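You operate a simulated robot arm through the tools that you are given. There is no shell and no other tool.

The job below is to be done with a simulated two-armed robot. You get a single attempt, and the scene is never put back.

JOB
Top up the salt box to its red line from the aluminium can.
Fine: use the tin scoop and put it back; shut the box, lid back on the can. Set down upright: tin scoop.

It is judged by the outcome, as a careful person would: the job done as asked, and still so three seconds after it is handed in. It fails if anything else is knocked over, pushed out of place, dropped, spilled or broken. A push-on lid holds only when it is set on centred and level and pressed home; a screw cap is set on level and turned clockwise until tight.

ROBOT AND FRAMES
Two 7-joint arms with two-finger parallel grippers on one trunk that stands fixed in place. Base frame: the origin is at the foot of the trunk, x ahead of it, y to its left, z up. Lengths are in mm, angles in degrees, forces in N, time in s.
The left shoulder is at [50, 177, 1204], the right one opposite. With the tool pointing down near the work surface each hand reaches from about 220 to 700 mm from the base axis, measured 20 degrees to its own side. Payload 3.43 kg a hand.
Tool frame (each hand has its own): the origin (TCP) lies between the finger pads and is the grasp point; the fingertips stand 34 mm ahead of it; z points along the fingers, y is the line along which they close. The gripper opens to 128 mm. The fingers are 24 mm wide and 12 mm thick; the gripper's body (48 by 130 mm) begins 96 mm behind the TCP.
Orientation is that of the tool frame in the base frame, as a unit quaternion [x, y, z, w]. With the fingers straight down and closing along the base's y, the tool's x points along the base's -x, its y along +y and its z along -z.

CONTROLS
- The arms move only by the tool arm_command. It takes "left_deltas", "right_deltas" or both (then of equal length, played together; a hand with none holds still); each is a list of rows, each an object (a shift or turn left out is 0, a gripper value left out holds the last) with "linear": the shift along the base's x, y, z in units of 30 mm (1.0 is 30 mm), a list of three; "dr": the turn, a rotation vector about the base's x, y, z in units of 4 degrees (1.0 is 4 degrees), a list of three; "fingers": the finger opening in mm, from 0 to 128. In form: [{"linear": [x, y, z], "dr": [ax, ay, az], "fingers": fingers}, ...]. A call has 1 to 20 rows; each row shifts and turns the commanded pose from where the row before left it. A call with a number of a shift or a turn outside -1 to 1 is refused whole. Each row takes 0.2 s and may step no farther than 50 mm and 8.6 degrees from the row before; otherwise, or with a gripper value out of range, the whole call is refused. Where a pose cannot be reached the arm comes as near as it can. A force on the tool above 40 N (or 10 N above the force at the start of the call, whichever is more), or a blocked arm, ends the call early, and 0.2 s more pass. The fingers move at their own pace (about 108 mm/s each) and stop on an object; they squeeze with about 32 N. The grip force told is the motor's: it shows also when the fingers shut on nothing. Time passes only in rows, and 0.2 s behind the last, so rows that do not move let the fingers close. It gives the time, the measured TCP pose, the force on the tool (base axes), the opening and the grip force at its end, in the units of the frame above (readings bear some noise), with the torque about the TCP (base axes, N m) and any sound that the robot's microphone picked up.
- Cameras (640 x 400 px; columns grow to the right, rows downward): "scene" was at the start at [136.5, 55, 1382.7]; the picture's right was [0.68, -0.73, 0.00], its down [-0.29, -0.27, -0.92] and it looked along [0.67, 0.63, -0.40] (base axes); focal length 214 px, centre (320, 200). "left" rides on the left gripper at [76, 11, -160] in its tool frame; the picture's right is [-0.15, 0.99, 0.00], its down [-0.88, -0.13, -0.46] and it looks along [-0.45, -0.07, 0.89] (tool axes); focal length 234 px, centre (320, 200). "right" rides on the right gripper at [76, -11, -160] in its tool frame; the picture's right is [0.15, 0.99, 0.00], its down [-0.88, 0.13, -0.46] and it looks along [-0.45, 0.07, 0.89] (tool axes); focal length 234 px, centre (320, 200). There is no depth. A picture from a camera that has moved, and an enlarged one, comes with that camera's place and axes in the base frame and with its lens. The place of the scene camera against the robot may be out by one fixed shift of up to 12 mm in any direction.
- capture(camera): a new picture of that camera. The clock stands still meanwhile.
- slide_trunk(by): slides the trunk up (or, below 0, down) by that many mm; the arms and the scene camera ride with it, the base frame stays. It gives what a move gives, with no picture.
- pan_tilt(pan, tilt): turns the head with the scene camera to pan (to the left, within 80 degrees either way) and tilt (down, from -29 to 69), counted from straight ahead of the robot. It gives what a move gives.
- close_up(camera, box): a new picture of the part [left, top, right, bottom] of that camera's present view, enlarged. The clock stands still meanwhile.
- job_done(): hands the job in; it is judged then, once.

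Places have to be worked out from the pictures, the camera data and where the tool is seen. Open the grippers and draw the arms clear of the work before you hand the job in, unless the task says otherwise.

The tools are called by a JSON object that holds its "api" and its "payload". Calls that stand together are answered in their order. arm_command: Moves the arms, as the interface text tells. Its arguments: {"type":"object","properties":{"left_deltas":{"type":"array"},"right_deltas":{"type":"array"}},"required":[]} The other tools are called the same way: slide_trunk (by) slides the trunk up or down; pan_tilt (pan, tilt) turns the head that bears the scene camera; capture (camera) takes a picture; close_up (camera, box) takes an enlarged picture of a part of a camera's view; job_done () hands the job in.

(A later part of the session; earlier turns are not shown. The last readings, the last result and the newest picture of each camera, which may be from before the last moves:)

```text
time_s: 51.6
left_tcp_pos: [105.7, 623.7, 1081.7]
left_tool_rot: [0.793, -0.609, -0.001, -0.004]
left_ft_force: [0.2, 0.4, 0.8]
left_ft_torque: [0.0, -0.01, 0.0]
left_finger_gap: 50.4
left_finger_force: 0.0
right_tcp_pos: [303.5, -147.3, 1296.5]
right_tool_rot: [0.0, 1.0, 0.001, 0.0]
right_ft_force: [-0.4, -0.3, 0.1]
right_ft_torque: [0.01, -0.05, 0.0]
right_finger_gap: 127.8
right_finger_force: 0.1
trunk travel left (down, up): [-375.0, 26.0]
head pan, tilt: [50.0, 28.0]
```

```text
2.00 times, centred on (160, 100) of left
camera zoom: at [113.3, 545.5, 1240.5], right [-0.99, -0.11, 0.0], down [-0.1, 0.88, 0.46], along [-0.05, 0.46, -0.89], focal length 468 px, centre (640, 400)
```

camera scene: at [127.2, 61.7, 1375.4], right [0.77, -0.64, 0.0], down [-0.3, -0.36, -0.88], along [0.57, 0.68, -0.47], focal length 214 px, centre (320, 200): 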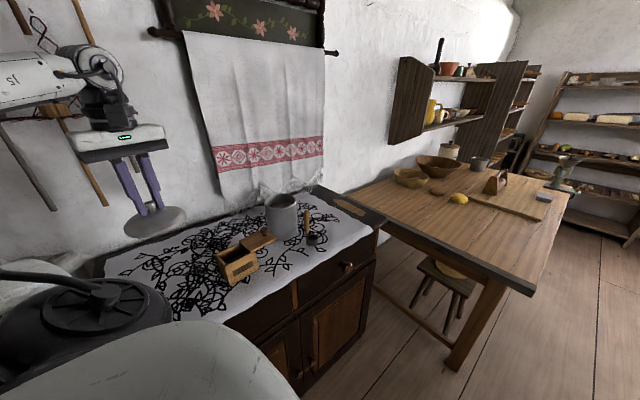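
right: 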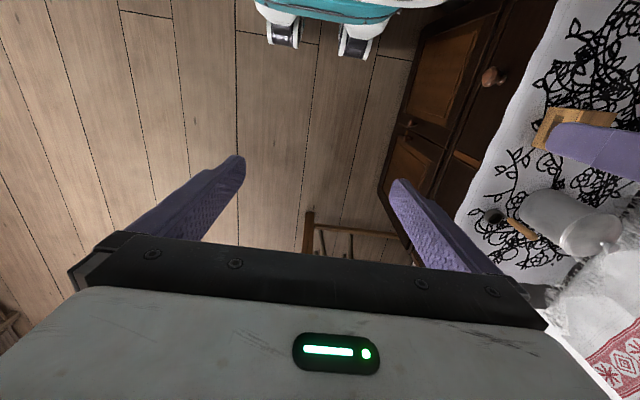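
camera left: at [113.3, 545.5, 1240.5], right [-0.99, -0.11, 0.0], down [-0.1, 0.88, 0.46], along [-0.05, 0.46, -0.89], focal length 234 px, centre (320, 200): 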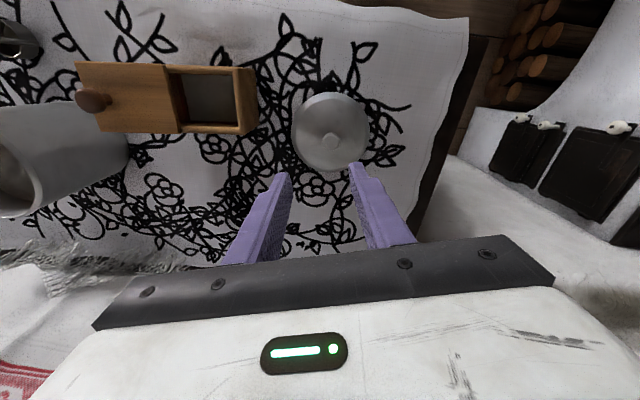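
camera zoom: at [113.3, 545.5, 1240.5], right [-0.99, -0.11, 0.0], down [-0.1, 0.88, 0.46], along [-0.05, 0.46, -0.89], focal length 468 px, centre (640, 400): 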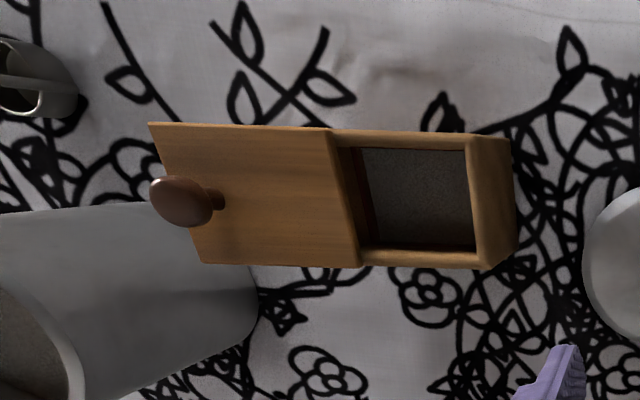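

The lid lies flat on the cloth. Next I check whether the hand can turn on to a yaw of about 255° (camera on the far side), so that it can later hold the scoop pointing outward with the camera above; I move toward (300,430,1150) while turning.

{"api": "arm_command", "payload": {"left_deltas": [{"linear": [0.17, -0.17, 0.4], "dr": [0, 0, 1]}, {"linear": [0.17, -0.17, 0.4], "dr": [0, 0, 1]}, {"linear": [0.17, -0.17, 0.4], "dr": [0, 0, 1]}, {"linear": [0.17, -0.17, 0.4], "dr": [0, 0, 1]}, {"linear": [0.17, -0.17, 0.4], "dr": [0, 0, 1]}, {"linear": [0.17, -0.17, 0.2], "dr": [0, 0, 1]}, {"linear": [0.17, -0.17, 0], "dr": [0, 0, 1]}, {"linear": [0.17, -0.17, 0], "dr": [0, 0, 1]}, {"linear": [0.17, -0.17, 0], "dr": [0, 0, 1]}, {"linear": [0.17, -0.17, 0], "dr": [0, 0, 1]}, {"linear": [0.17, -0.17, 0], "dr": [0, 0, 1]}, {"linear": [0.17, -0.17, 0], "dr": [0, 0, 1]}, {"linear": [0.17, -0.17, 0], "dr": [0, 0, 1]}, {"linear": [0.17, -0.17, 0], "dr": [0, 0, 1]}, {"linear": [0.17, -0.17, 0], "dr": [0, 0, 1]}, {"linear": [0.17, -0.17, 0], "dr": [0, 0, 1]}, {"linear": [0.17, -0.17, 0], "dr": [0, 0, 1]}, {"linear": [0.17, -0.17, 0], "dr": [0, 0, 1]}, {"linear": [0.17, -0.17, 0], "dr": [0, 0, 1]}, {"linear": [0.17, -0.17, 0], "dr": [0, 0, 1]}]}}

{"api": "arm_command", "payload": {"left_deltas": [{"linear": [0.17, -0.17, 0], "dr": [0, 0, 1]}, {"linear": [0.17, -0.17, 0], "dr": [0, 0, 1]}, {"linear": [0.17, -0.17, 0], "dr": [0, 0, 1]}, {"linear": [0.17, -0.17, 0], "dr": [0, 0, 1]}, {"linear": [0.17, -0.17, 0], "dr": [0, 0, 1]}, {"linear": [0.17, -0.17, 0], "dr": [0, 0, 1]}, {"linear": [0.17, -0.17, 0], "dr": [0, 0, 1]}, {"linear": [0.17, -0.17, 0], "dr": [0, 0, 1]}, {"linear": [0.17, -0.17, 0], "dr": [0, 0, 1]}, {"linear": [0.17, -0.17, 0], "dr": [0, 0, 1]}, {"linear": [0.17, -0.17, 0], "dr": [0, 0, 1]}, {"linear": [0.17, -0.17, 0], "dr": [0, 0, 1]}, {"linear": [0.17, -0.17, 0], "dr": [0, 0, 1]}, {"linear": [0.17, -0.17, 0], "dr": [0, 0, 1]}, {"linear": [0.17, -0.17, 0], "dr": [0, 0, 1]}]}}

{"api": "capture", "payload": {"camera": "left"}}

{"api": "capture", "payload": {"camera": "scene"}}

```text
time_s: 55.8
left_tcp_pos: [210.3, 517.5, 1148.0]
left_tool_rot: [0.999, 0.045, -0.003, -0.003]
left_ft_force: [0.5, -0.4, -0.4]
left_ft_torque: [0.01, 0.01, -0.01]
left_finger_gap: 50.1
left_finger_force: 0.0
right_tcp_pos: [303.7, -147.9, 1297.1]
right_tool_rot: [0.0, 1.0, 0.001, 0.0]
right_ft_force: [1.3, -0.3, -0.1]
right_ft_torque: [0.0, 0.03, 0.01]
right_finger_gap: 127.9
right_finger_force: 0.0
trunk travel left (down, up): [-375.0, 26.0]
head pan, tilt: [50.0, 28.0]
```

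```text
time_s: 59.0
left_tcp_pos: [286.9, 444.3, 1148.0]
left_tool_rot: [0.843, 0.538, -0.004, -0.001]
left_ft_force: [-0.1, 0.3, -0.1]
left_ft_torque: [0.03, -0.01, -0.02]
left_finger_gap: 50.0
left_finger_force: 0.0
right_tcp_pos: [302.9, -149.2, 1297.1]
right_tool_rot: [0.0, 1.0, 0.001, 0.0]
right_ft_force: [0.2, -0.1, 1.1]
right_ft_torque: [0.02, 0.01, -0.04]
right_finger_gap: 127.8
right_finger_force: 0.1
trunk travel left (down, up): [-375.0, 26.0]
head pan, tilt: [50.0, 28.0]
```

```text
taken
camera left: at [328.3, 508.3, 1307.2], right [0.84, -0.55, 0.0], down [-0.49, -0.74, 0.46], along [-0.26, -0.38, -0.89], focal length 234 px, centre (320, 200)
```

left: 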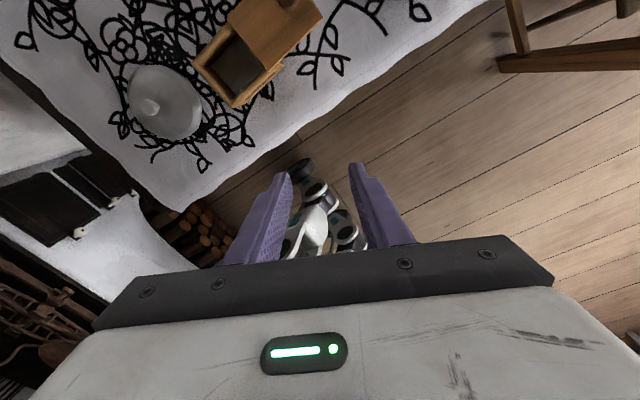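

```text
taken
camera scene: at [127.6, 61.6, 1375.4], right [0.77, -0.64, 0.0], down [-0.3, -0.36, -0.88], along [0.57, 0.68, -0.47], focal length 214 px, centre (320, 200)
```

scene: 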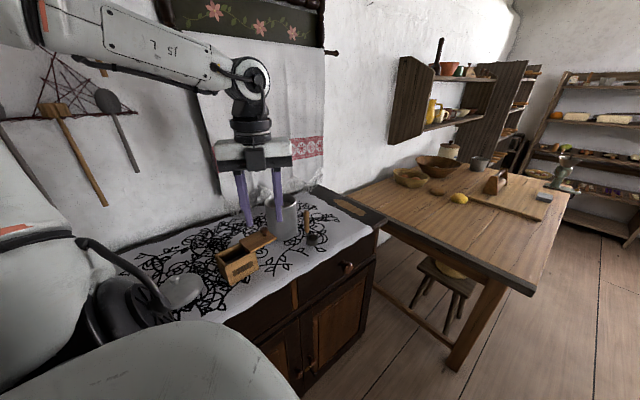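

Yaw 245° is reachable. I now pitch the hand up about 64° so it points outward (about 26° below horizontal) while moving toward (420,470,1130), short of the scoop.

{"api": "arm_command", "payload": {"left_deltas": [{"linear": [0.277, 0.054, -0.04], "dr": [0.906, -0.423, 0]}, {"linear": [0.277, 0.054, -0.04], "dr": [0.906, -0.423, 0]}, {"linear": [0.277, 0.054, -0.04], "dr": [0.906, -0.423, 0]}, {"linear": [0.277, 0.054, -0.04], "dr": [0.906, -0.423, 0]}, {"linear": [0.277, 0.054, -0.04], "dr": [0.906, -0.423, 0]}, {"linear": [0.277, 0.054, -0.04], "dr": [0.906, -0.423, 0]}, {"linear": [0.277, 0.054, -0.04], "dr": [0.906, -0.423, 0]}, {"linear": [0.277, 0.054, -0.04], "dr": [0.906, -0.423, 0]}, {"linear": [0.277, 0.054, -0.04], "dr": [0.906, -0.423, 0]}, {"linear": [0.277, 0.054, -0.04], "dr": [0.906, -0.423, 0]}, {"linear": [0.277, 0.054, -0.04], "dr": [0.906, -0.423, 0]}, {"linear": [0.277, 0.054, -0.04], "dr": [0.906, -0.423, 0]}, {"linear": [0.277, 0.054, -0.04], "dr": [0.906, -0.423, 0]}, {"linear": [0.277, 0.054, -0.04], "dr": [0.906, -0.423, 0]}, {"linear": [0.277, 0.054, -0.04], "dr": [0.906, -0.423, 0]}, {"linear": [0.277, 0.054, -0.04], "dr": [0.906, -0.423, 0]}]}}

{"api": "capture", "payload": {"camera": "left"}}

{"api": "capture", "payload": {"camera": "scene"}}

```text
time_s: 62.4
left_tcp_pos: [419.7, 468.7, 1128.5]
left_tool_rot: [0.716, 0.458, 0.444, -0.284]
left_ft_force: [0.3, -0.2, -0.2]
left_ft_torque: [-0.03, -0.04, 0.02]
left_finger_gap: 49.6
left_finger_force: 0.0
right_tcp_pos: [302.6, -147.7, 1296.7]
right_tool_rot: [0.0, 1.0, 0.001, -0.001]
right_ft_force: [-0.4, -0.2, 0.4]
right_ft_torque: [-0.02, 0.0, -0.01]
right_finger_gap: 127.9
right_finger_force: 0.0
trunk travel left (down, up): [-375.0, 26.0]
head pan, tilt: [50.0, 28.0]
```

```text
taken
camera left: at [382.8, 365.8, 1266.9], right [0.87, -0.47, -0.13], down [-0.45, -0.67, -0.59], along [0.19, 0.57, -0.8], focal length 234 px, centre (320, 200)
```

left: 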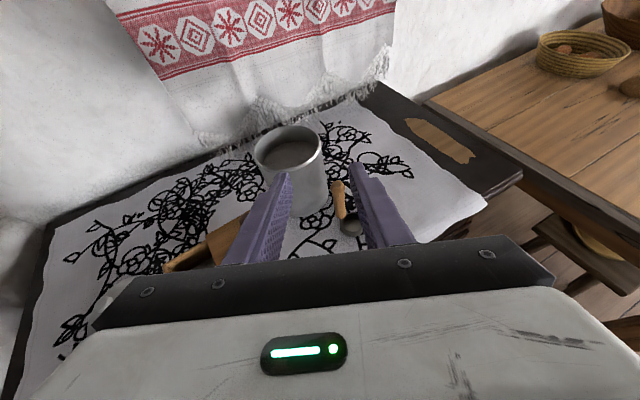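

```text
taken
camera scene: at [127.9, 61.8, 1375.3], right [0.77, -0.64, 0.0], down [-0.3, -0.36, -0.88], along [0.57, 0.68, -0.47], focal length 214 px, centre (320, 200)
```

scene: 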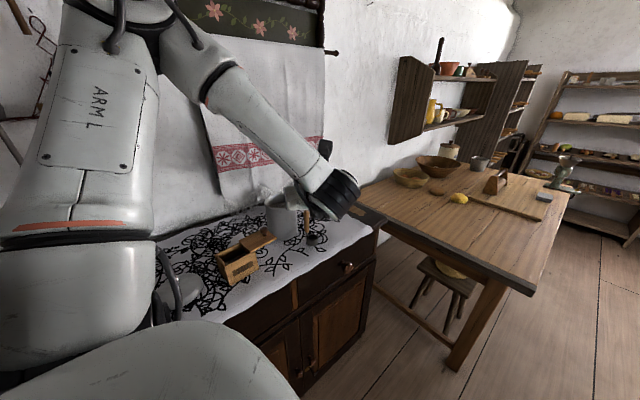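

This pose works and its camera looks straight at the can and scoop. I zoom into the can and the scoop.

{"api": "close_up", "payload": {"camera": "left", "box": [240, 110, 340, 210]}}

{"api": "close_up", "payload": {"camera": "left", "box": [290, 150, 400, 250]}}

```text
4.00 times, centred on (290, 160) of left
camera zoom: at [382.8, 365.8, 1266.9], right [0.87, -0.47, -0.13], down [-0.45, -0.67, -0.59], along [0.19, 0.57, -0.8], focal length 937 px, centre (440, 360)
```

zoom: 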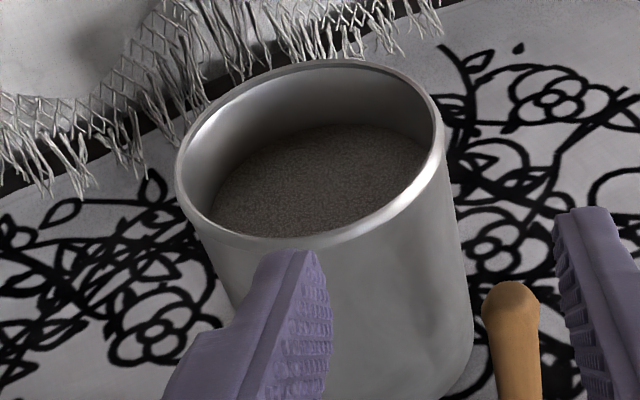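

```text
4.00 times, centred on (345, 200) of left
camera zoom: at [382.8, 365.8, 1266.9], right [0.87, -0.47, -0.13], down [-0.45, -0.67, -0.59], along [0.19, 0.57, -0.8], focal length 937 px, centre (220, 200)
```

zoom: 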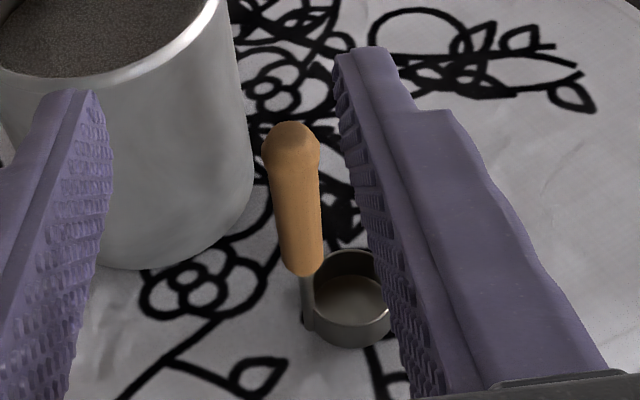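

Salt in the can is about 30 mm below its rim, so dipping is easy. The scoop handle triangulates precisely to (473.5,550) with its top at z 1024; I move to a pre-grasp 80 mm back along the tool axis, aiming at z 995.

{"api": "arm_command", "payload": {"left_deltas": [{"linear": [0.194, 0.136, -0.82]}, {"linear": [0.194, 0.136, -0.82]}, {"linear": [0.194, 0.136, -0.82]}, {"linear": [0.194, 0.136, -0.82]}]}}

{"api": "capture", "payload": {"camera": "left"}}

{"api": "close_up", "payload": {"camera": "scene", "box": [220, 150, 380, 270]}}

```text
time_s: 63.4
left_tcp_pos: [442.2, 484.4, 1030.2]
left_tool_rot: [0.716, 0.458, 0.444, -0.284]
left_ft_force: [0.6, -1.2, -0.3]
left_ft_torque: [-0.02, 0.0, -0.02]
left_finger_gap: 50.3
left_finger_force: 0.1
right_tcp_pos: [303.3, -149.7, 1297.2]
right_tool_rot: [-0.001, 1.0, 0.0, 0.0]
right_ft_force: [-0.4, 1.3, -1.3]
right_ft_torque: [-0.04, -0.05, -0.01]
right_finger_gap: 127.6
right_finger_force: 0.1
trunk travel left (down, up): [-375.0, 26.0]
head pan, tilt: [50.0, 28.0]
```

```text
taken
camera left: at [404.4, 381.0, 1168.1], right [0.87, -0.47, -0.13], down [-0.45, -0.67, -0.59], along [0.19, 0.57, -0.8], focal length 234 px, centre (320, 200)
```

left: 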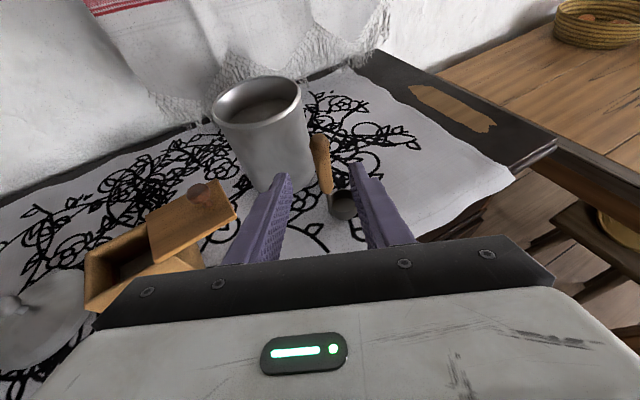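

```text
3.33 times, centred on (300, 210) of scene
camera zoom: at [127.7, 61.9, 1375.4], right [0.77, -0.64, 0.0], down [-0.3, -0.36, -0.88], along [0.57, 0.68, -0.47], focal length 715 px, centre (387, 167)
```

zoom: 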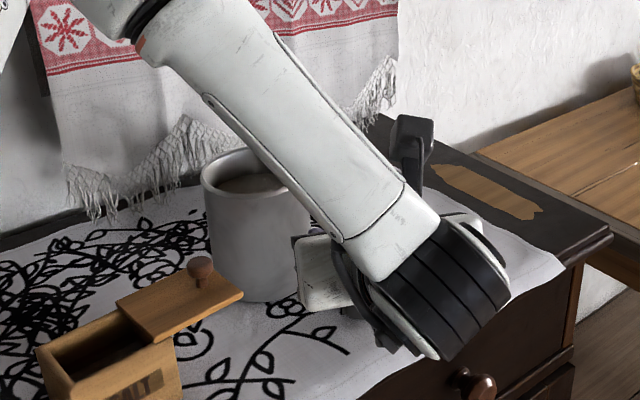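

The handle lies on the midline between the finger tips. I advance about 80 mm along the tool axis to bring it to the grasp point.

{"api": "arm_command", "payload": {"left_deltas": [{"linear": [0.335, 0.724, -0.396]}, {"linear": [0.335, 0.724, -0.396]}, {"linear": [0.335, 0.724, -0.396]}]}}

{"api": "capture", "payload": {"camera": "left"}}

```text
time_s: 64.2
left_tcp_pos: [471.5, 551.3, 993.5]
left_tool_rot: [0.717, 0.458, 0.442, -0.285]
left_ft_force: [0.3, 0.1, 0.0]
left_ft_torque: [-0.02, -0.01, 0.0]
left_finger_gap: 49.7
left_finger_force: 0.1
right_tcp_pos: [303.1, -148.1, 1297.0]
right_tool_rot: [0.0, 1.0, 0.0, 0.0]
right_ft_force: [0.2, 0.0, -1.2]
right_ft_torque: [-0.06, 0.02, 0.03]
right_finger_gap: 128.0
right_finger_force: 0.1
trunk travel left (down, up): [-375.0, 26.0]
head pan, tilt: [50.0, 28.0]
```

```text
taken
camera left: at [435.1, 447.1, 1132.4], right [0.87, -0.47, -0.13], down [-0.45, -0.67, -0.58], along [0.19, 0.57, -0.8], focal length 234 px, centre (320, 200)
```

left: 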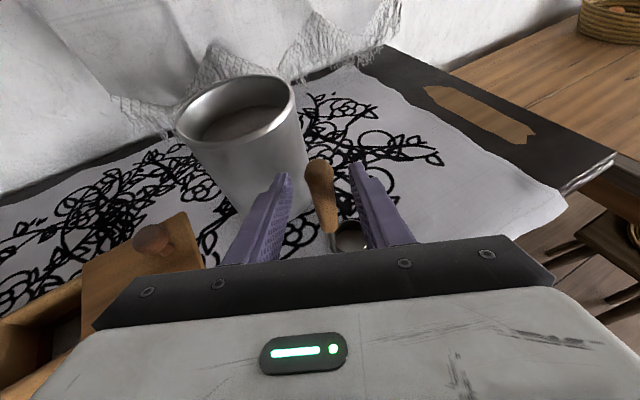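

The handle is centred between the pads. I close the fingers on it.

{"api": "arm_command", "payload": {"left_deltas": [{"fingers": 30}, {"fingers": 8}, {}, {}]}}

{"api": "close_up", "payload": {"camera": "left", "box": [230, 120, 410, 260]}}

```text
time_s: 65.2
left_tcp_pos: [470.8, 549.2, 993.6]
left_tool_rot: [0.716, 0.458, 0.443, -0.285]
left_ft_force: [-0.9, -0.2, -0.1]
left_ft_torque: [0.0, 0.01, 0.0]
left_finger_gap: 16.5
left_finger_force: 31.9
right_tcp_pos: [304.3, -147.3, 1298.1]
right_tool_rot: [0.0, 1.0, 0.001, 0.0]
right_ft_force: [0.1, -0.2, 1.2]
right_ft_torque: [-0.02, 0.0, -0.01]
right_finger_gap: 127.9
right_finger_force: 0.0
trunk travel left (down, up): [-375.0, 26.0]
head pan, tilt: [50.0, 28.0]
```

```text
2.86 times, centred on (320, 190) of left
camera zoom: at [434.8, 446.6, 1132.8], right [0.87, -0.47, -0.13], down [-0.45, -0.67, -0.58], along [0.19, 0.57, -0.8], focal length 669 px, centre (320, 229)
```

zoom: 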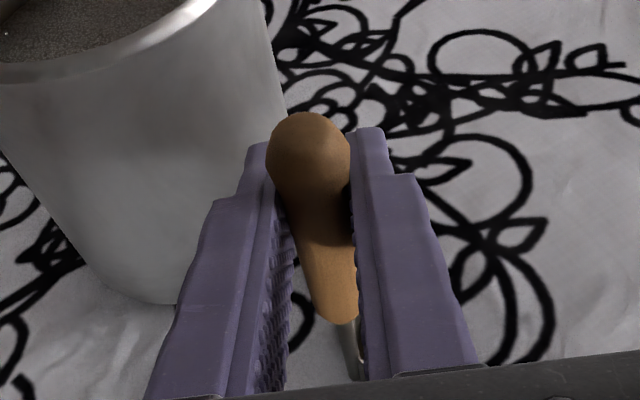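

Held at 16.5 mm; the standing reference is TCP (471,550,993.6). I lift the scoop straight up, slowly at first.

{"api": "arm_command", "payload": {"left_deltas": [{"linear": [0, 0, 0.2]}, {"linear": [0, 0, 0.5]}, {"linear": [0, 0, 0.9]}, {"linear": [0, 0, 1]}, {"linear": [0, 0, 1]}, {"linear": [0, 0, 1]}, {"linear": [0, 0, 1]}]}}

{"api": "capture", "payload": {"camera": "left"}}

{"api": "capture", "payload": {"camera": "scene"}}

```text
time_s: 66.8
left_tcp_pos: [469.8, 552.8, 1163.2]
left_tool_rot: [0.716, 0.459, 0.442, -0.286]
left_ft_force: [-1.0, 0.3, -0.7]
left_ft_torque: [0.01, 0.02, -0.01]
left_finger_gap: 16.4
left_finger_force: 31.8
right_tcp_pos: [303.0, -148.6, 1297.8]
right_tool_rot: [0.0, 1.0, 0.001, 0.0]
right_ft_force: [0.5, -0.7, 0.0]
right_ft_torque: [0.02, 0.0, 0.0]
right_finger_gap: 127.9
right_finger_force: 0.1
trunk travel left (down, up): [-375.0, 26.0]
head pan, tilt: [50.0, 28.0]
```

```text
taken
camera left: at [434.3, 447.7, 1301.4], right [0.87, -0.47, -0.13], down [-0.45, -0.67, -0.58], along [0.19, 0.57, -0.8], focal length 234 px, centre (320, 200)
```

left: 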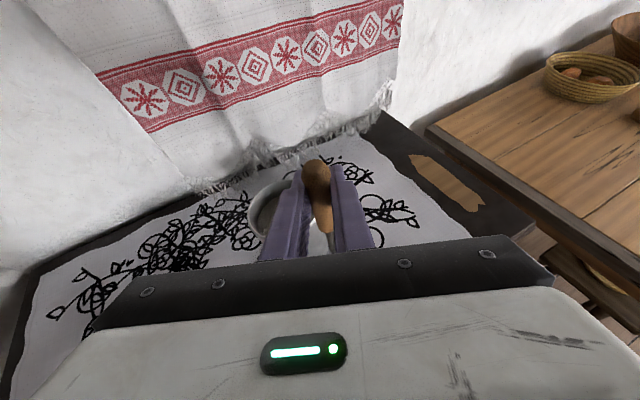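

```text
taken
camera scene: at [127.4, 61.5, 1375.4], right [0.77, -0.64, 0.0], down [-0.3, -0.36, -0.88], along [0.57, 0.68, -0.47], focal length 214 px, centre (320, 200)
```

scene: 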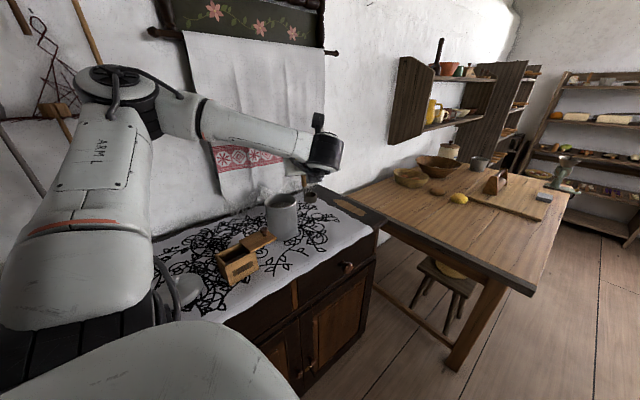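

The scoop is up. I zoom in to check it hangs upright.

{"api": "close_up", "payload": {"camera": "scene", "box": [240, 140, 360, 260]}}

{"api": "close_up", "payload": {"camera": "left", "box": [230, 130, 410, 260]}}

```text
3.33 times, centred on (300, 200) of scene
camera zoom: at [127.4, 61.5, 1375.4], right [0.77, -0.64, 0.0], down [-0.3, -0.36, -0.88], along [0.57, 0.68, -0.47], focal length 715 px, centre (387, 200)
```

zoom: 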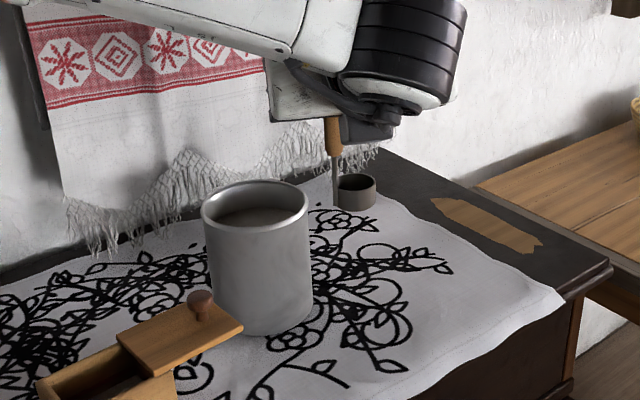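

```text
3.08 times, centred on (320, 195) of left
camera zoom: at [434.3, 447.7, 1301.4], right [0.87, -0.47, -0.13], down [-0.45, -0.67, -0.58], along [0.19, 0.57, -0.8], focal length 720 px, centre (320, 215)
```

zoom: 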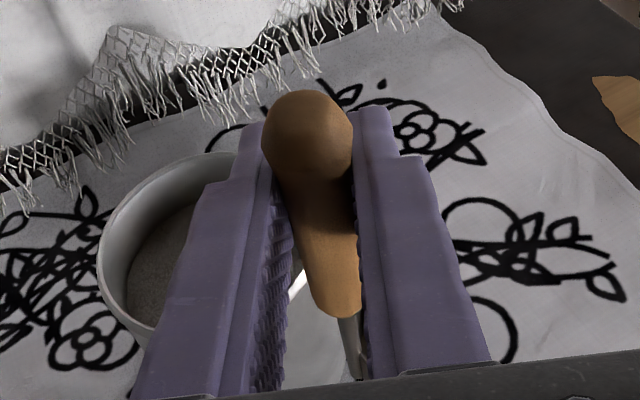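

The scoop hangs upright and the head camera sees it well. I also check the box interior from the head camera before dipping.

{"api": "close_up", "payload": {"camera": "scene", "box": [205, 220, 285, 290]}}

{"api": "close_up", "payload": {"camera": "scene", "box": [250, 180, 310, 250]}}

```text
5.71 times, centred on (245, 255) of scene
camera zoom: at [127.4, 61.5, 1375.4], right [0.77, -0.64, 0.0], down [-0.3, -0.36, -0.88], along [0.57, 0.68, -0.47], focal length 1226 px, centre (749, -114)
```

zoom: 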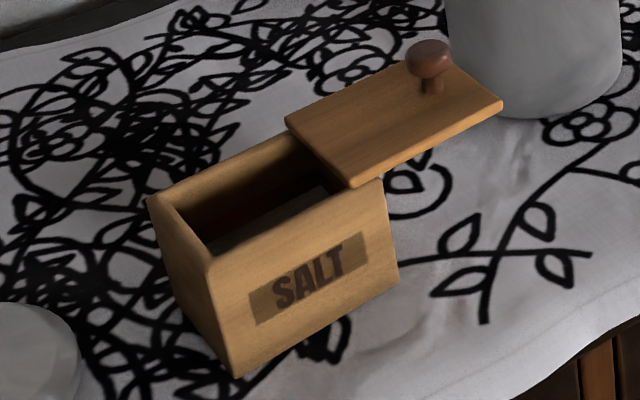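

```text
5.71 times, centred on (280, 215) of scene
camera zoom: at [127.4, 61.5, 1375.4], right [0.77, -0.64, 0.0], down [-0.3, -0.36, -0.88], along [0.57, 0.68, -0.47], focal length 1226 px, centre (549, 114)
```

zoom: 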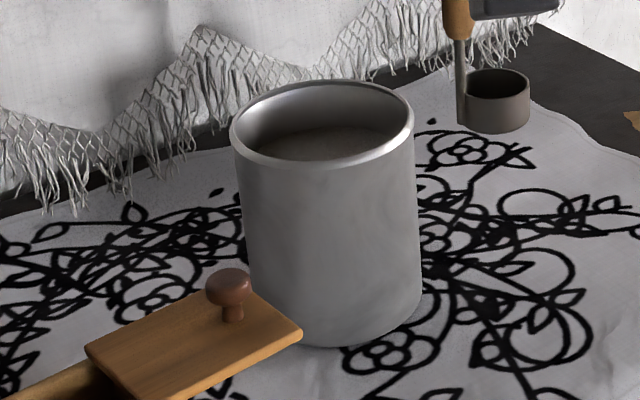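

The cup bottom is about 24 mm above the can's rim level. I move it over the can's centre: TCP to about (426,669,1163).

{"api": "arm_command", "payload": {"left_deltas": [{"linear": [-0.3, 0.78, 0.1]}, {"linear": [-0.3, 0.78, 0]}, {"linear": [-0.3, 0.78, 0]}, {"linear": [-0.3, 0.78, 0]}, {"linear": [-0.27, 0.77, 0]}]}}

{"api": "capture", "payload": {"camera": "left"}}

{"api": "close_up", "payload": {"camera": "scene", "box": [230, 130, 350, 260]}}

```text
time_s: 68.0
left_tcp_pos: [429.0, 666.4, 1164.4]
left_tool_rot: [0.717, 0.458, 0.442, -0.284]
left_ft_force: [0.2, -0.1, -0.7]
left_ft_torque: [0.0, 0.01, -0.02]
left_finger_gap: 16.6
left_finger_force: 32.3
right_tcp_pos: [303.7, -147.7, 1296.7]
right_tool_rot: [0.0, 1.0, 0.001, 0.0]
right_ft_force: [-0.2, -0.3, 0.7]
right_ft_torque: [-0.01, -0.04, 0.02]
right_finger_gap: 128.1
right_finger_force: 0.1
trunk travel left (down, up): [-375.0, 26.0]
head pan, tilt: [50.0, 28.0]
```

```text
taken
camera left: at [391.5, 562.6, 1303.9], right [0.87, -0.47, -0.13], down [-0.45, -0.67, -0.58], along [0.19, 0.57, -0.8], focal length 234 px, centre (320, 200)
```

left: 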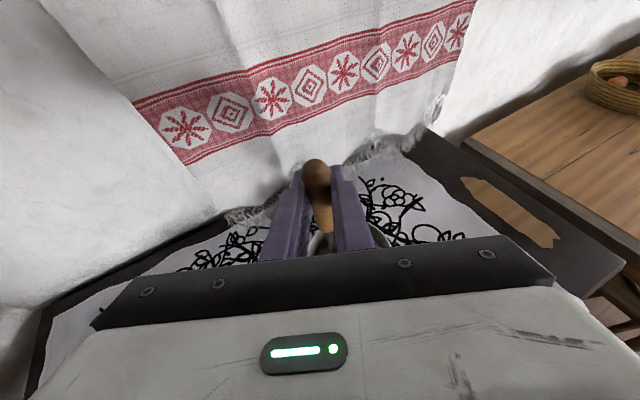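

```text
3.08 times, centred on (290, 195) of scene
camera zoom: at [127.3, 61.8, 1375.4], right [0.77, -0.64, 0.0], down [-0.3, -0.36, -0.88], along [0.57, 0.68, -0.47], focal length 660 px, centre (412, 215)
```

zoom: 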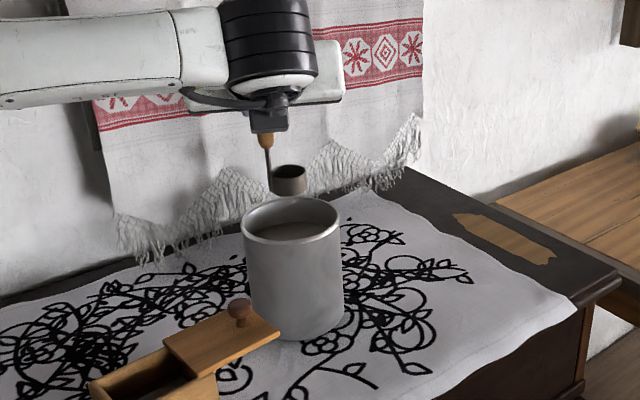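

The cup is right over the can's mouth. I lower it into the salt, quickly first, then in small steps watching the force.

{"api": "arm_command", "payload": {"left_deltas": [{"linear": [0, 0, -0.9]}, {"linear": [0, 0, -0.9]}, {"linear": [0, 0, -0.5]}]}}

{"api": "close_up", "payload": {"camera": "scene", "box": [230, 130, 350, 260]}}

```text
time_s: 68.8
left_tcp_pos: [427.7, 668.4, 1095.1]
left_tool_rot: [0.715, 0.459, 0.443, -0.286]
left_ft_force: [0.2, -0.5, -1.0]
left_ft_torque: [0.02, 0.01, 0.03]
left_finger_gap: 16.7
left_finger_force: 32.3
right_tcp_pos: [303.1, -147.5, 1297.4]
right_tool_rot: [0.0, 1.0, 0.001, 0.0]
right_ft_force: [0.2, -0.8, 0.0]
right_ft_torque: [0.0, -0.01, 0.03]
right_finger_gap: 128.2
right_finger_force: 0.0
trunk travel left (down, up): [-375.0, 26.0]
head pan, tilt: [50.0, 28.0]
```

```text
3.08 times, centred on (290, 195) of scene
camera zoom: at [127.6, 62.0, 1375.3], right [0.77, -0.64, 0.0], down [-0.3, -0.36, -0.88], along [0.57, 0.68, -0.47], focal length 660 px, centre (412, 215)
```

zoom: 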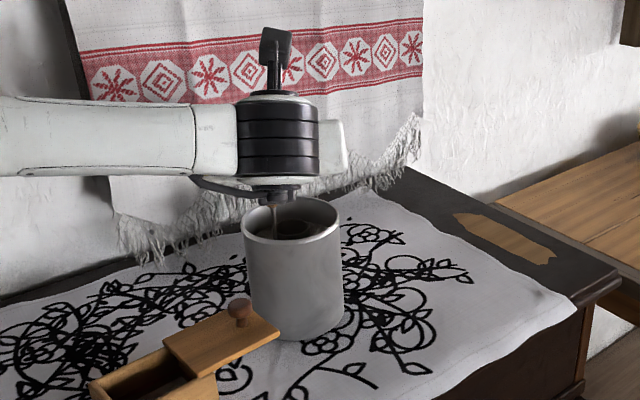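

The cup bottom is about at the salt surface (z≈986). I go down another 20 mm and read the force.

{"api": "arm_command", "payload": {"left_deltas": [{"linear": [0, 0, -0.33]}, {"linear": [0, 0, -0.33]}]}}

{"api": "close_up", "payload": {"camera": "scene", "box": [250, 170, 310, 230]}}

```text
time_s: 69.4
left_tcp_pos: [427.5, 667.6, 1075.5]
left_tool_rot: [0.716, 0.458, 0.443, -0.284]
left_ft_force: [0.3, -0.1, -0.4]
left_ft_torque: [0.01, 0.01, -0.02]
left_finger_gap: 16.5
left_finger_force: 32.2
right_tcp_pos: [303.6, -148.3, 1296.7]
right_tool_rot: [0.0, 1.0, 0.001, 0.0]
right_ft_force: [-0.7, 0.3, -0.9]
right_ft_torque: [0.03, -0.03, 0.02]
right_finger_gap: 128.0
right_finger_force: 0.0
trunk travel left (down, up): [-375.0, 26.0]
head pan, tilt: [50.0, 28.0]
```

```text
6.67 times, centred on (280, 200) of scene
camera zoom: at [127.6, 61.8, 1375.4], right [0.77, -0.64, 0.0], down [-0.3, -0.36, -0.88], along [0.57, 0.68, -0.47], focal length 1430 px, centre (587, 200)
```

zoom: 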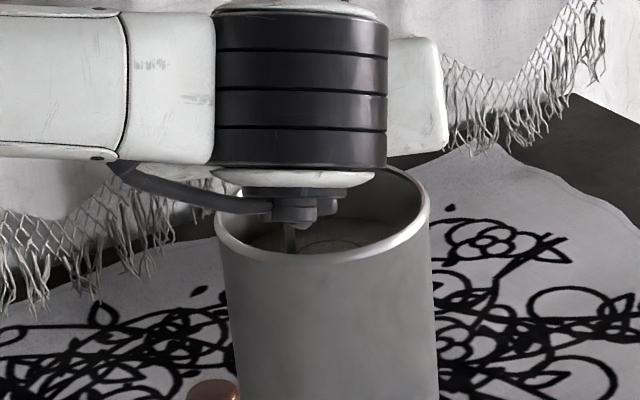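

No resistance; the cup is going into the salt. I lower 20 mm more to submerge its rim.

{"api": "arm_command", "payload": {"left_deltas": [{"linear": [0, 0, -0.33]}, {"linear": [0, 0, -0.33]}]}}

{"api": "close_up", "payload": {"camera": "scene", "box": [265, 190, 315, 230]}}

{"api": "capture", "payload": {"camera": "left"}}

```text
time_s: 70.0
left_tcp_pos: [429.6, 666.4, 1055.1]
left_tool_rot: [0.715, 0.459, 0.443, -0.286]
left_ft_force: [0.9, -0.9, -0.7]
left_ft_torque: [0.01, -0.01, -0.02]
left_finger_gap: 16.6
left_finger_force: 31.7
right_tcp_pos: [303.2, -147.9, 1296.7]
right_tool_rot: [0.0, 1.0, 0.001, 0.0]
right_ft_force: [0.1, 0.2, 0.2]
right_ft_torque: [0.01, 0.01, 0.01]
right_finger_gap: 128.1
right_finger_force: 0.0
trunk travel left (down, up): [-375.0, 26.0]
head pan, tilt: [50.0, 28.0]
```

```text
10.00 times, centred on (290, 210) of scene
camera zoom: at [127.6, 61.9, 1375.4], right [0.77, -0.64, 0.0], down [-0.3, -0.36, -0.88], along [0.57, 0.68, -0.47], focal length 2145 px, centre (620, 100)
```

zoom: 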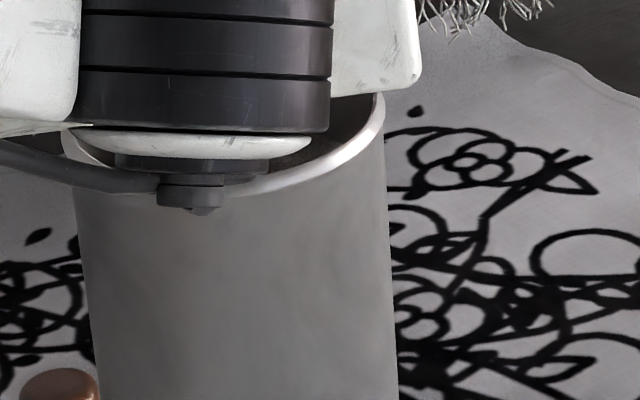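

```text
taken
camera left: at [392.4, 563.3, 1194.3], right [0.87, -0.47, -0.13], down [-0.45, -0.67, -0.59], along [0.19, 0.57, -0.8], focal length 234 px, centre (320, 200)
```

left: 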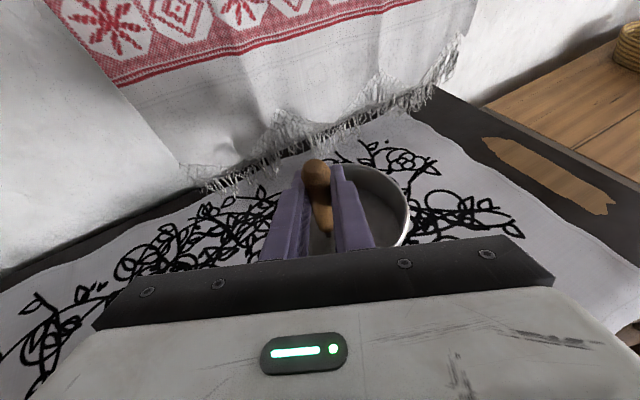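

Still no resistance. I zoom into the can from the hand camera to see whether the cup is under the surface.

{"api": "close_up", "payload": {"camera": "left", "box": [280, 150, 420, 260]}}

```text
3.64 times, centred on (350, 205) of left
camera zoom: at [392.4, 563.3, 1194.3], right [0.87, -0.47, -0.13], down [-0.45, -0.67, -0.59], along [0.19, 0.57, -0.8], focal length 852 px, centre (211, 182)
```

zoom: 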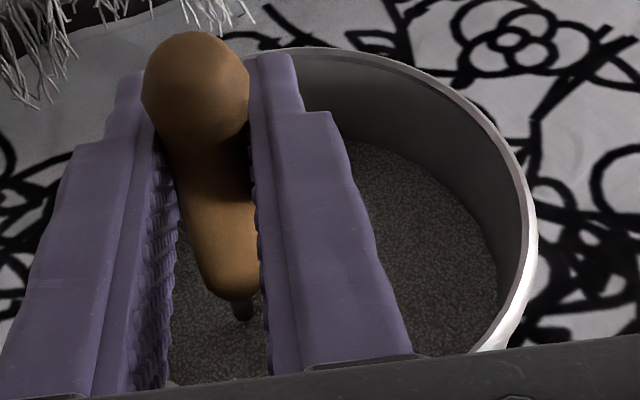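

The stem enters the salt, so the cup is submerged. I lift it straight out and look for salt in it.

{"api": "arm_command", "payload": {"left_deltas": [{"linear": [0, 0, 0.3]}, {"linear": [0, 0, 0.5]}, {"linear": [0, 0, 0.7]}, {"linear": [0, 0, 0.8]}, {"linear": [0, 0, 0.8]}, {"linear": [0, 0, 0.5]}, {"linear": [0, 0, 0.1]}]}}

{"api": "close_up", "payload": {"camera": "scene", "box": [245, 140, 325, 230]}}

{"api": "close_up", "payload": {"camera": "left", "box": [280, 150, 420, 260]}}

```text
time_s: 71.6
left_tcp_pos: [427.5, 667.3, 1165.1]
left_tool_rot: [0.716, 0.458, 0.443, -0.285]
left_ft_force: [-0.2, 0.0, -0.2]
left_ft_torque: [0.04, -0.03, -0.02]
left_finger_gap: 16.5
left_finger_force: 31.5
right_tcp_pos: [303.8, -149.1, 1297.3]
right_tool_rot: [-0.001, 1.0, 0.0, 0.0]
right_ft_force: [-0.1, -0.6, -0.4]
right_ft_torque: [0.0, 0.02, -0.01]
right_finger_gap: 128.0
right_finger_force: 0.0
trunk travel left (down, up): [-375.0, 26.0]
head pan, tilt: [50.0, 28.0]
```

```text
4.44 times, centred on (285, 185) of scene
camera zoom: at [127.6, 61.9, 1375.3], right [0.77, -0.64, 0.0], down [-0.3, -0.36, -0.88], along [0.57, 0.68, -0.47], focal length 953 px, centre (476, 267)
```

zoom: 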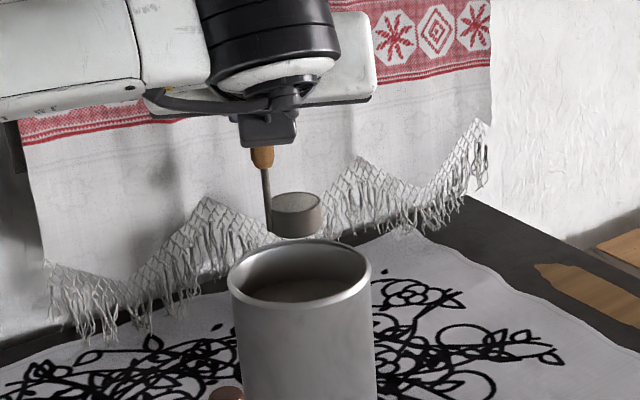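

```text
3.64 times, centred on (350, 205) of left
camera zoom: at [390.9, 563.2, 1304.8], right [0.87, -0.47, -0.13], down [-0.45, -0.67, -0.58], along [0.19, 0.57, -0.8], focal length 852 px, centre (211, 182)
```

zoom: 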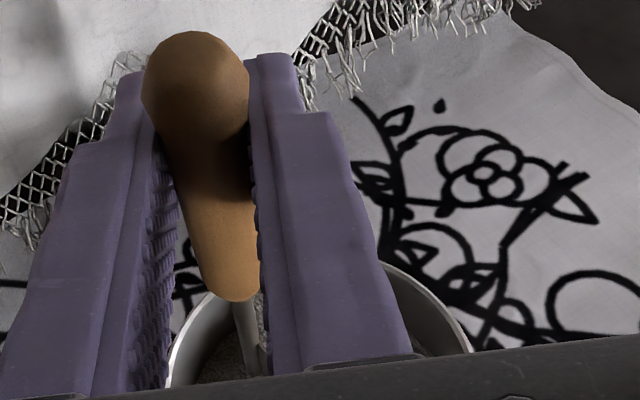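

The cup came out full. I look closely at how it is heaped before carrying it.

{"api": "close_up", "payload": {"camera": "scene", "box": [270, 165, 310, 205]}}

```text
10.00 times, centred on (290, 185) of scene
camera zoom: at [127.6, 61.9, 1375.3], right [0.77, -0.64, 0.0], down [-0.3, -0.36, -0.88], along [0.57, 0.68, -0.47], focal length 2145 px, centre (620, 350)
```

zoom: 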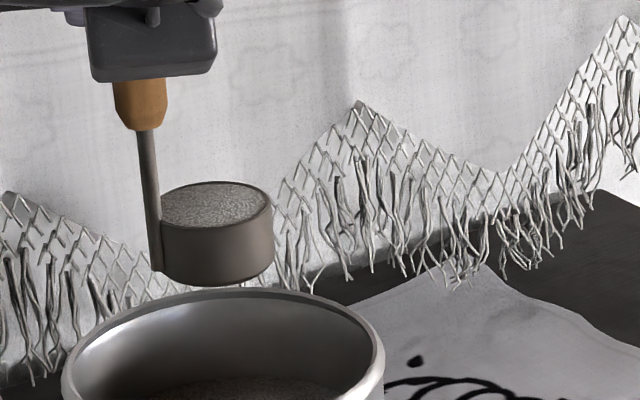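

The cup is level-full and upright. I carry it smoothly at z 1165 toward the box, turning the heading from 65° to 45°, ending with the cup over the opening (centre ≈(238,580)).

{"api": "arm_command", "payload": {"left_deltas": [{"linear": [-0.3, -0.11, 0], "dr": [0, 0, -0.3]}, {"linear": [-0.55, -0.2, 0], "dr": [0, 0, -0.4]}, {"linear": [-0.6, -0.225, 0], "dr": [0, 0, -0.43]}, {"linear": [-0.6, -0.225, 0], "dr": [0, 0, -0.43]}, {"linear": [-0.6, -0.225, 0], "dr": [0, 0, -0.43]}, {"linear": [-0.6, -0.225, 0], "dr": [0, 0, -0.43]}, {"linear": [-0.6, -0.225, 0], "dr": [0, 0, -0.43]}, {"linear": [-0.6, -0.225, 0], "dr": [0, 0, -0.43]}, {"linear": [-0.6, -0.225, 0], "dr": [0, 0, -0.43]}, {"linear": [-0.6, -0.225, 0], "dr": [0, 0, -0.43]}, {"linear": [-0.6, -0.225, 0], "dr": [0, 0, -0.43]}, {"linear": [-0.4, -0.15, 0], "dr": [0, 0, -0.43]}, {"linear": [-0.27, -0.1, 0], "dr": [0, 0, 0]}]}}

{"api": "capture", "payload": {"camera": "scene"}}

{"api": "capture", "payload": {"camera": "left"}}

```text
time_s: 74.4
left_tcp_pos: [223.7, 605.6, 1171.6]
left_tool_rot: [0.786, 0.326, 0.485, -0.202]
left_ft_force: [-0.3, -0.1, -1.0]
left_ft_torque: [0.02, 0.0, 0.01]
left_finger_gap: 16.5
left_finger_force: 31.8
left hand out of reach, approached as far as the arm can: row 11, 12, 13
right_tcp_pos: [303.3, -148.0, 1296.6]
right_tool_rot: [0.0, 1.0, 0.0, 0.0]
right_ft_force: [0.0, 0.3, 0.4]
right_ft_torque: [-0.01, 0.0, -0.03]
right_finger_gap: 128.1
right_finger_force: 0.1
trunk travel left (down, up): [-375.0, 26.0]
head pan, tilt: [50.0, 28.0]
```

```text
taken
camera scene: at [127.5, 61.9, 1375.4], right [0.77, -0.64, 0.0], down [-0.3, -0.36, -0.88], along [0.57, 0.68, -0.47], focal length 214 px, centre (320, 200)
```

scene: 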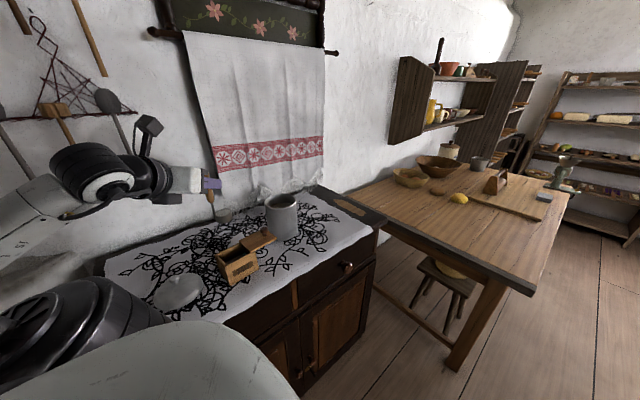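

```text
taken
camera left: at [153.4, 520.2, 1310.7], right [0.66, -0.74, -0.13], down [-0.66, -0.48, -0.58], along [0.37, 0.47, -0.8], focal length 234 px, centre (320, 200)
```

left: 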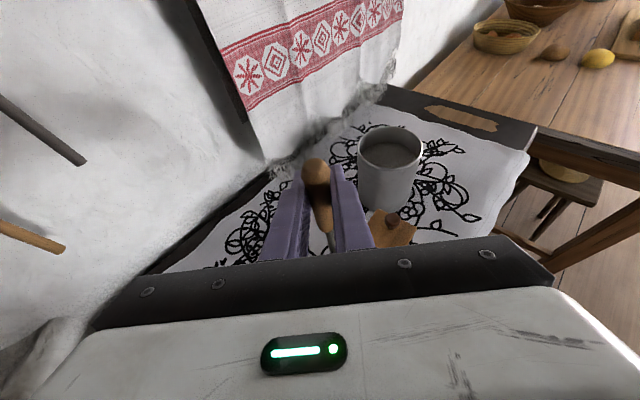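

The arm came up against its inner reach limit at (224,606): the wrist is too near the shoulder for this heading. Pouring here needs a lower trunk, so I take the full scoop back over the can; I'll tip it back there, which also shows how the salt flows, and rehearse the pour empty.

{"api": "arm_command", "payload": {"left_deltas": [{"linear": [0.3, 0.11, 0], "dr": [0, 0, 0.3]}, {"linear": [0.5, 0.2, 0], "dr": [0, 0, 0.4]}, {"linear": [0.6, 0.225, 0], "dr": [0, 0, 0.43]}, {"linear": [0.6, 0.225, 0], "dr": [0, 0, 0.43]}, {"linear": [0.6, 0.225, 0], "dr": [0, 0, 0.43]}, {"linear": [0.6, 0.225, 0], "dr": [0, 0, 0.43]}, {"linear": [0.6, 0.225, 0], "dr": [0, 0, 0.43]}, {"linear": [0.6, 0.225, 0], "dr": [0, 0, 0.43]}, {"linear": [0.6, 0.225, 0], "dr": [0, 0, 0.43]}, {"linear": [0.6, 0.225, 0], "dr": [0, 0, 0.43]}, {"linear": [0.6, 0.225, 0], "dr": [0, 0, 0.43]}, {"linear": [0.45, 0.15, 0], "dr": [0, 0, 0.43]}, {"linear": [0.27, 0.1, 0]}]}}

{"api": "close_up", "payload": {"camera": "scene", "box": [245, 140, 325, 230]}}

```text
time_s: 77.2
left_tcp_pos: [429.7, 682.8, 1170.5]
left_tool_rot: [0.716, 0.459, 0.443, -0.285]
left_ft_force: [0.8, 0.4, -0.9]
left_ft_torque: [-0.02, 0.03, 0.02]
left_finger_gap: 16.4
left_finger_force: 32.3
right_tcp_pos: [304.4, -148.0, 1297.5]
right_tool_rot: [0.0, 1.0, 0.0, 0.001]
right_ft_force: [0.0, -0.2, 0.2]
right_ft_torque: [-0.02, 0.04, -0.02]
right_finger_gap: 128.2
right_finger_force: 0.1
trunk travel left (down, up): [-375.0, 26.0]
head pan, tilt: [50.0, 28.0]
```

```text
4.44 times, centred on (285, 185) of scene
camera zoom: at [127.6, 61.9, 1375.3], right [0.77, -0.64, 0.0], down [-0.3, -0.36, -0.88], along [0.57, 0.68, -0.47], focal length 953 px, centre (476, 267)
```

zoom: 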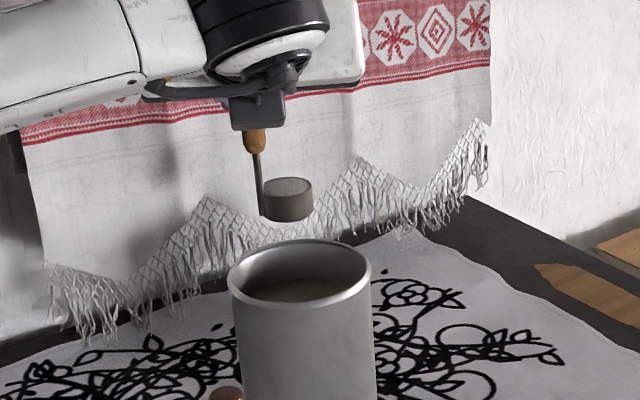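

The cup is still full and level over the can. I settle it over the middle and begin tipping clockwise to 30° about the heading axis, keeping the pouring lip over the can.

{"api": "arm_command", "payload": {"left_deltas": [{"linear": [-0.45, -0.03, -0.3]}, {"linear": [-0.46, -0.03, -0.65]}, {"linear": [0.172, -0.08, 0.041], "dr": [0.397, 0.849, 0]}, {"linear": [0.172, -0.08, 0.041], "dr": [0.397, 0.849, 0]}, {"linear": [0.172, -0.08, 0.041], "dr": [0.397, 0.849, 0]}, {"linear": [0.172, -0.08, 0.041], "dr": [0.397, 0.849, 0]}, {"linear": [0.172, -0.08, 0.041], "dr": [0.397, 0.849, 0]}, {"linear": [0.172, -0.08, 0.041], "dr": [0.397, 0.849, 0]}, {"linear": [0.172, -0.08, 0.041], "dr": [0.397, 0.849, 0]}, {"linear": [0.172, -0.08, 0.041], "dr": [0.397, 0.849, 0]}]}}

{"api": "close_up", "payload": {"camera": "scene", "box": [245, 140, 325, 230]}}

{"api": "capture", "payload": {"camera": "left"}}

```text
time_s: 79.4
left_tcp_pos: [445.6, 662.9, 1154.3]
left_tool_rot: [0.764, 0.327, 0.309, -0.463]
left_ft_force: [-0.3, 0.3, -0.8]
left_ft_torque: [0.03, -0.01, 0.03]
left_finger_gap: 16.4
left_finger_force: 31.6
right_tcp_pos: [304.1, -148.4, 1296.7]
right_tool_rot: [0.0, 1.0, 0.001, 0.0]
right_ft_force: [0.4, 0.5, -0.6]
right_ft_torque: [0.0, -0.01, -0.01]
right_finger_gap: 128.0
right_finger_force: 0.0
trunk travel left (down, up): [-375.0, 26.0]
head pan, tilt: [50.0, 28.0]
```

```text
4.44 times, centred on (285, 185) of scene
camera zoom: at [127.6, 61.7, 1375.4], right [0.77, -0.64, 0.0], down [-0.3, -0.36, -0.88], along [0.57, 0.68, -0.47], focal length 953 px, centre (476, 267)
```

zoom: 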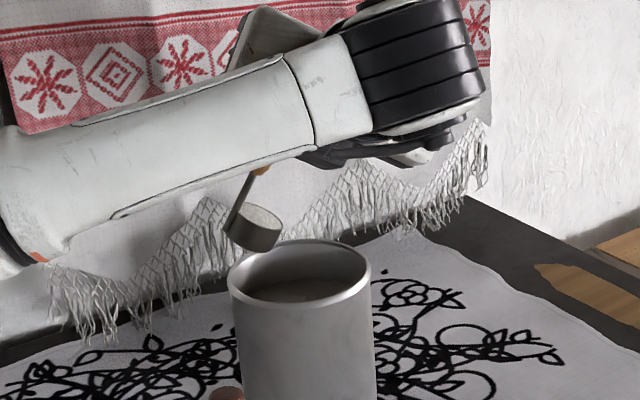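

```text
taken
camera left: at [470.5, 530.0, 1267.2], right [0.69, -0.39, -0.61], down [-0.7, -0.55, -0.44], along [-0.17, 0.74, -0.66], focal length 234 px, centre (320, 200)
```

left: 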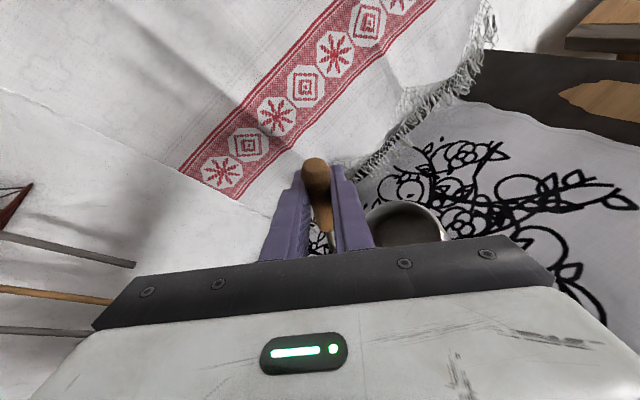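

At 30° the lip is above the can, a little left of centre. I zoom on the cup to see whether salt has begun to run.

{"api": "close_up", "payload": {"camera": "scene", "box": [265, 165, 315, 215]}}

```text
8.00 times, centred on (290, 190) of scene
camera zoom: at [127.6, 61.7, 1375.4], right [0.77, -0.64, 0.0], down [-0.3, -0.36, -0.88], along [0.57, 0.68, -0.47], focal length 1716 px, centre (560, 280)
```

zoom: 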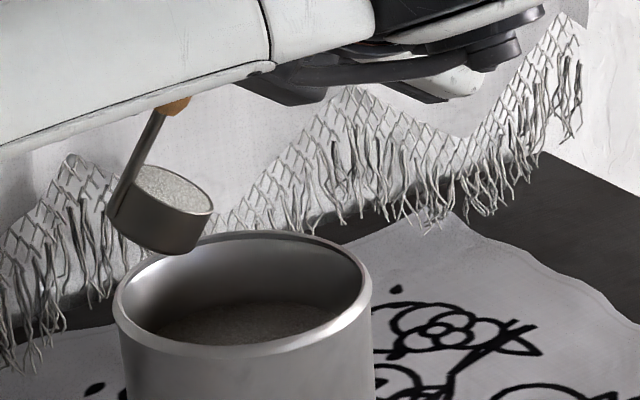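

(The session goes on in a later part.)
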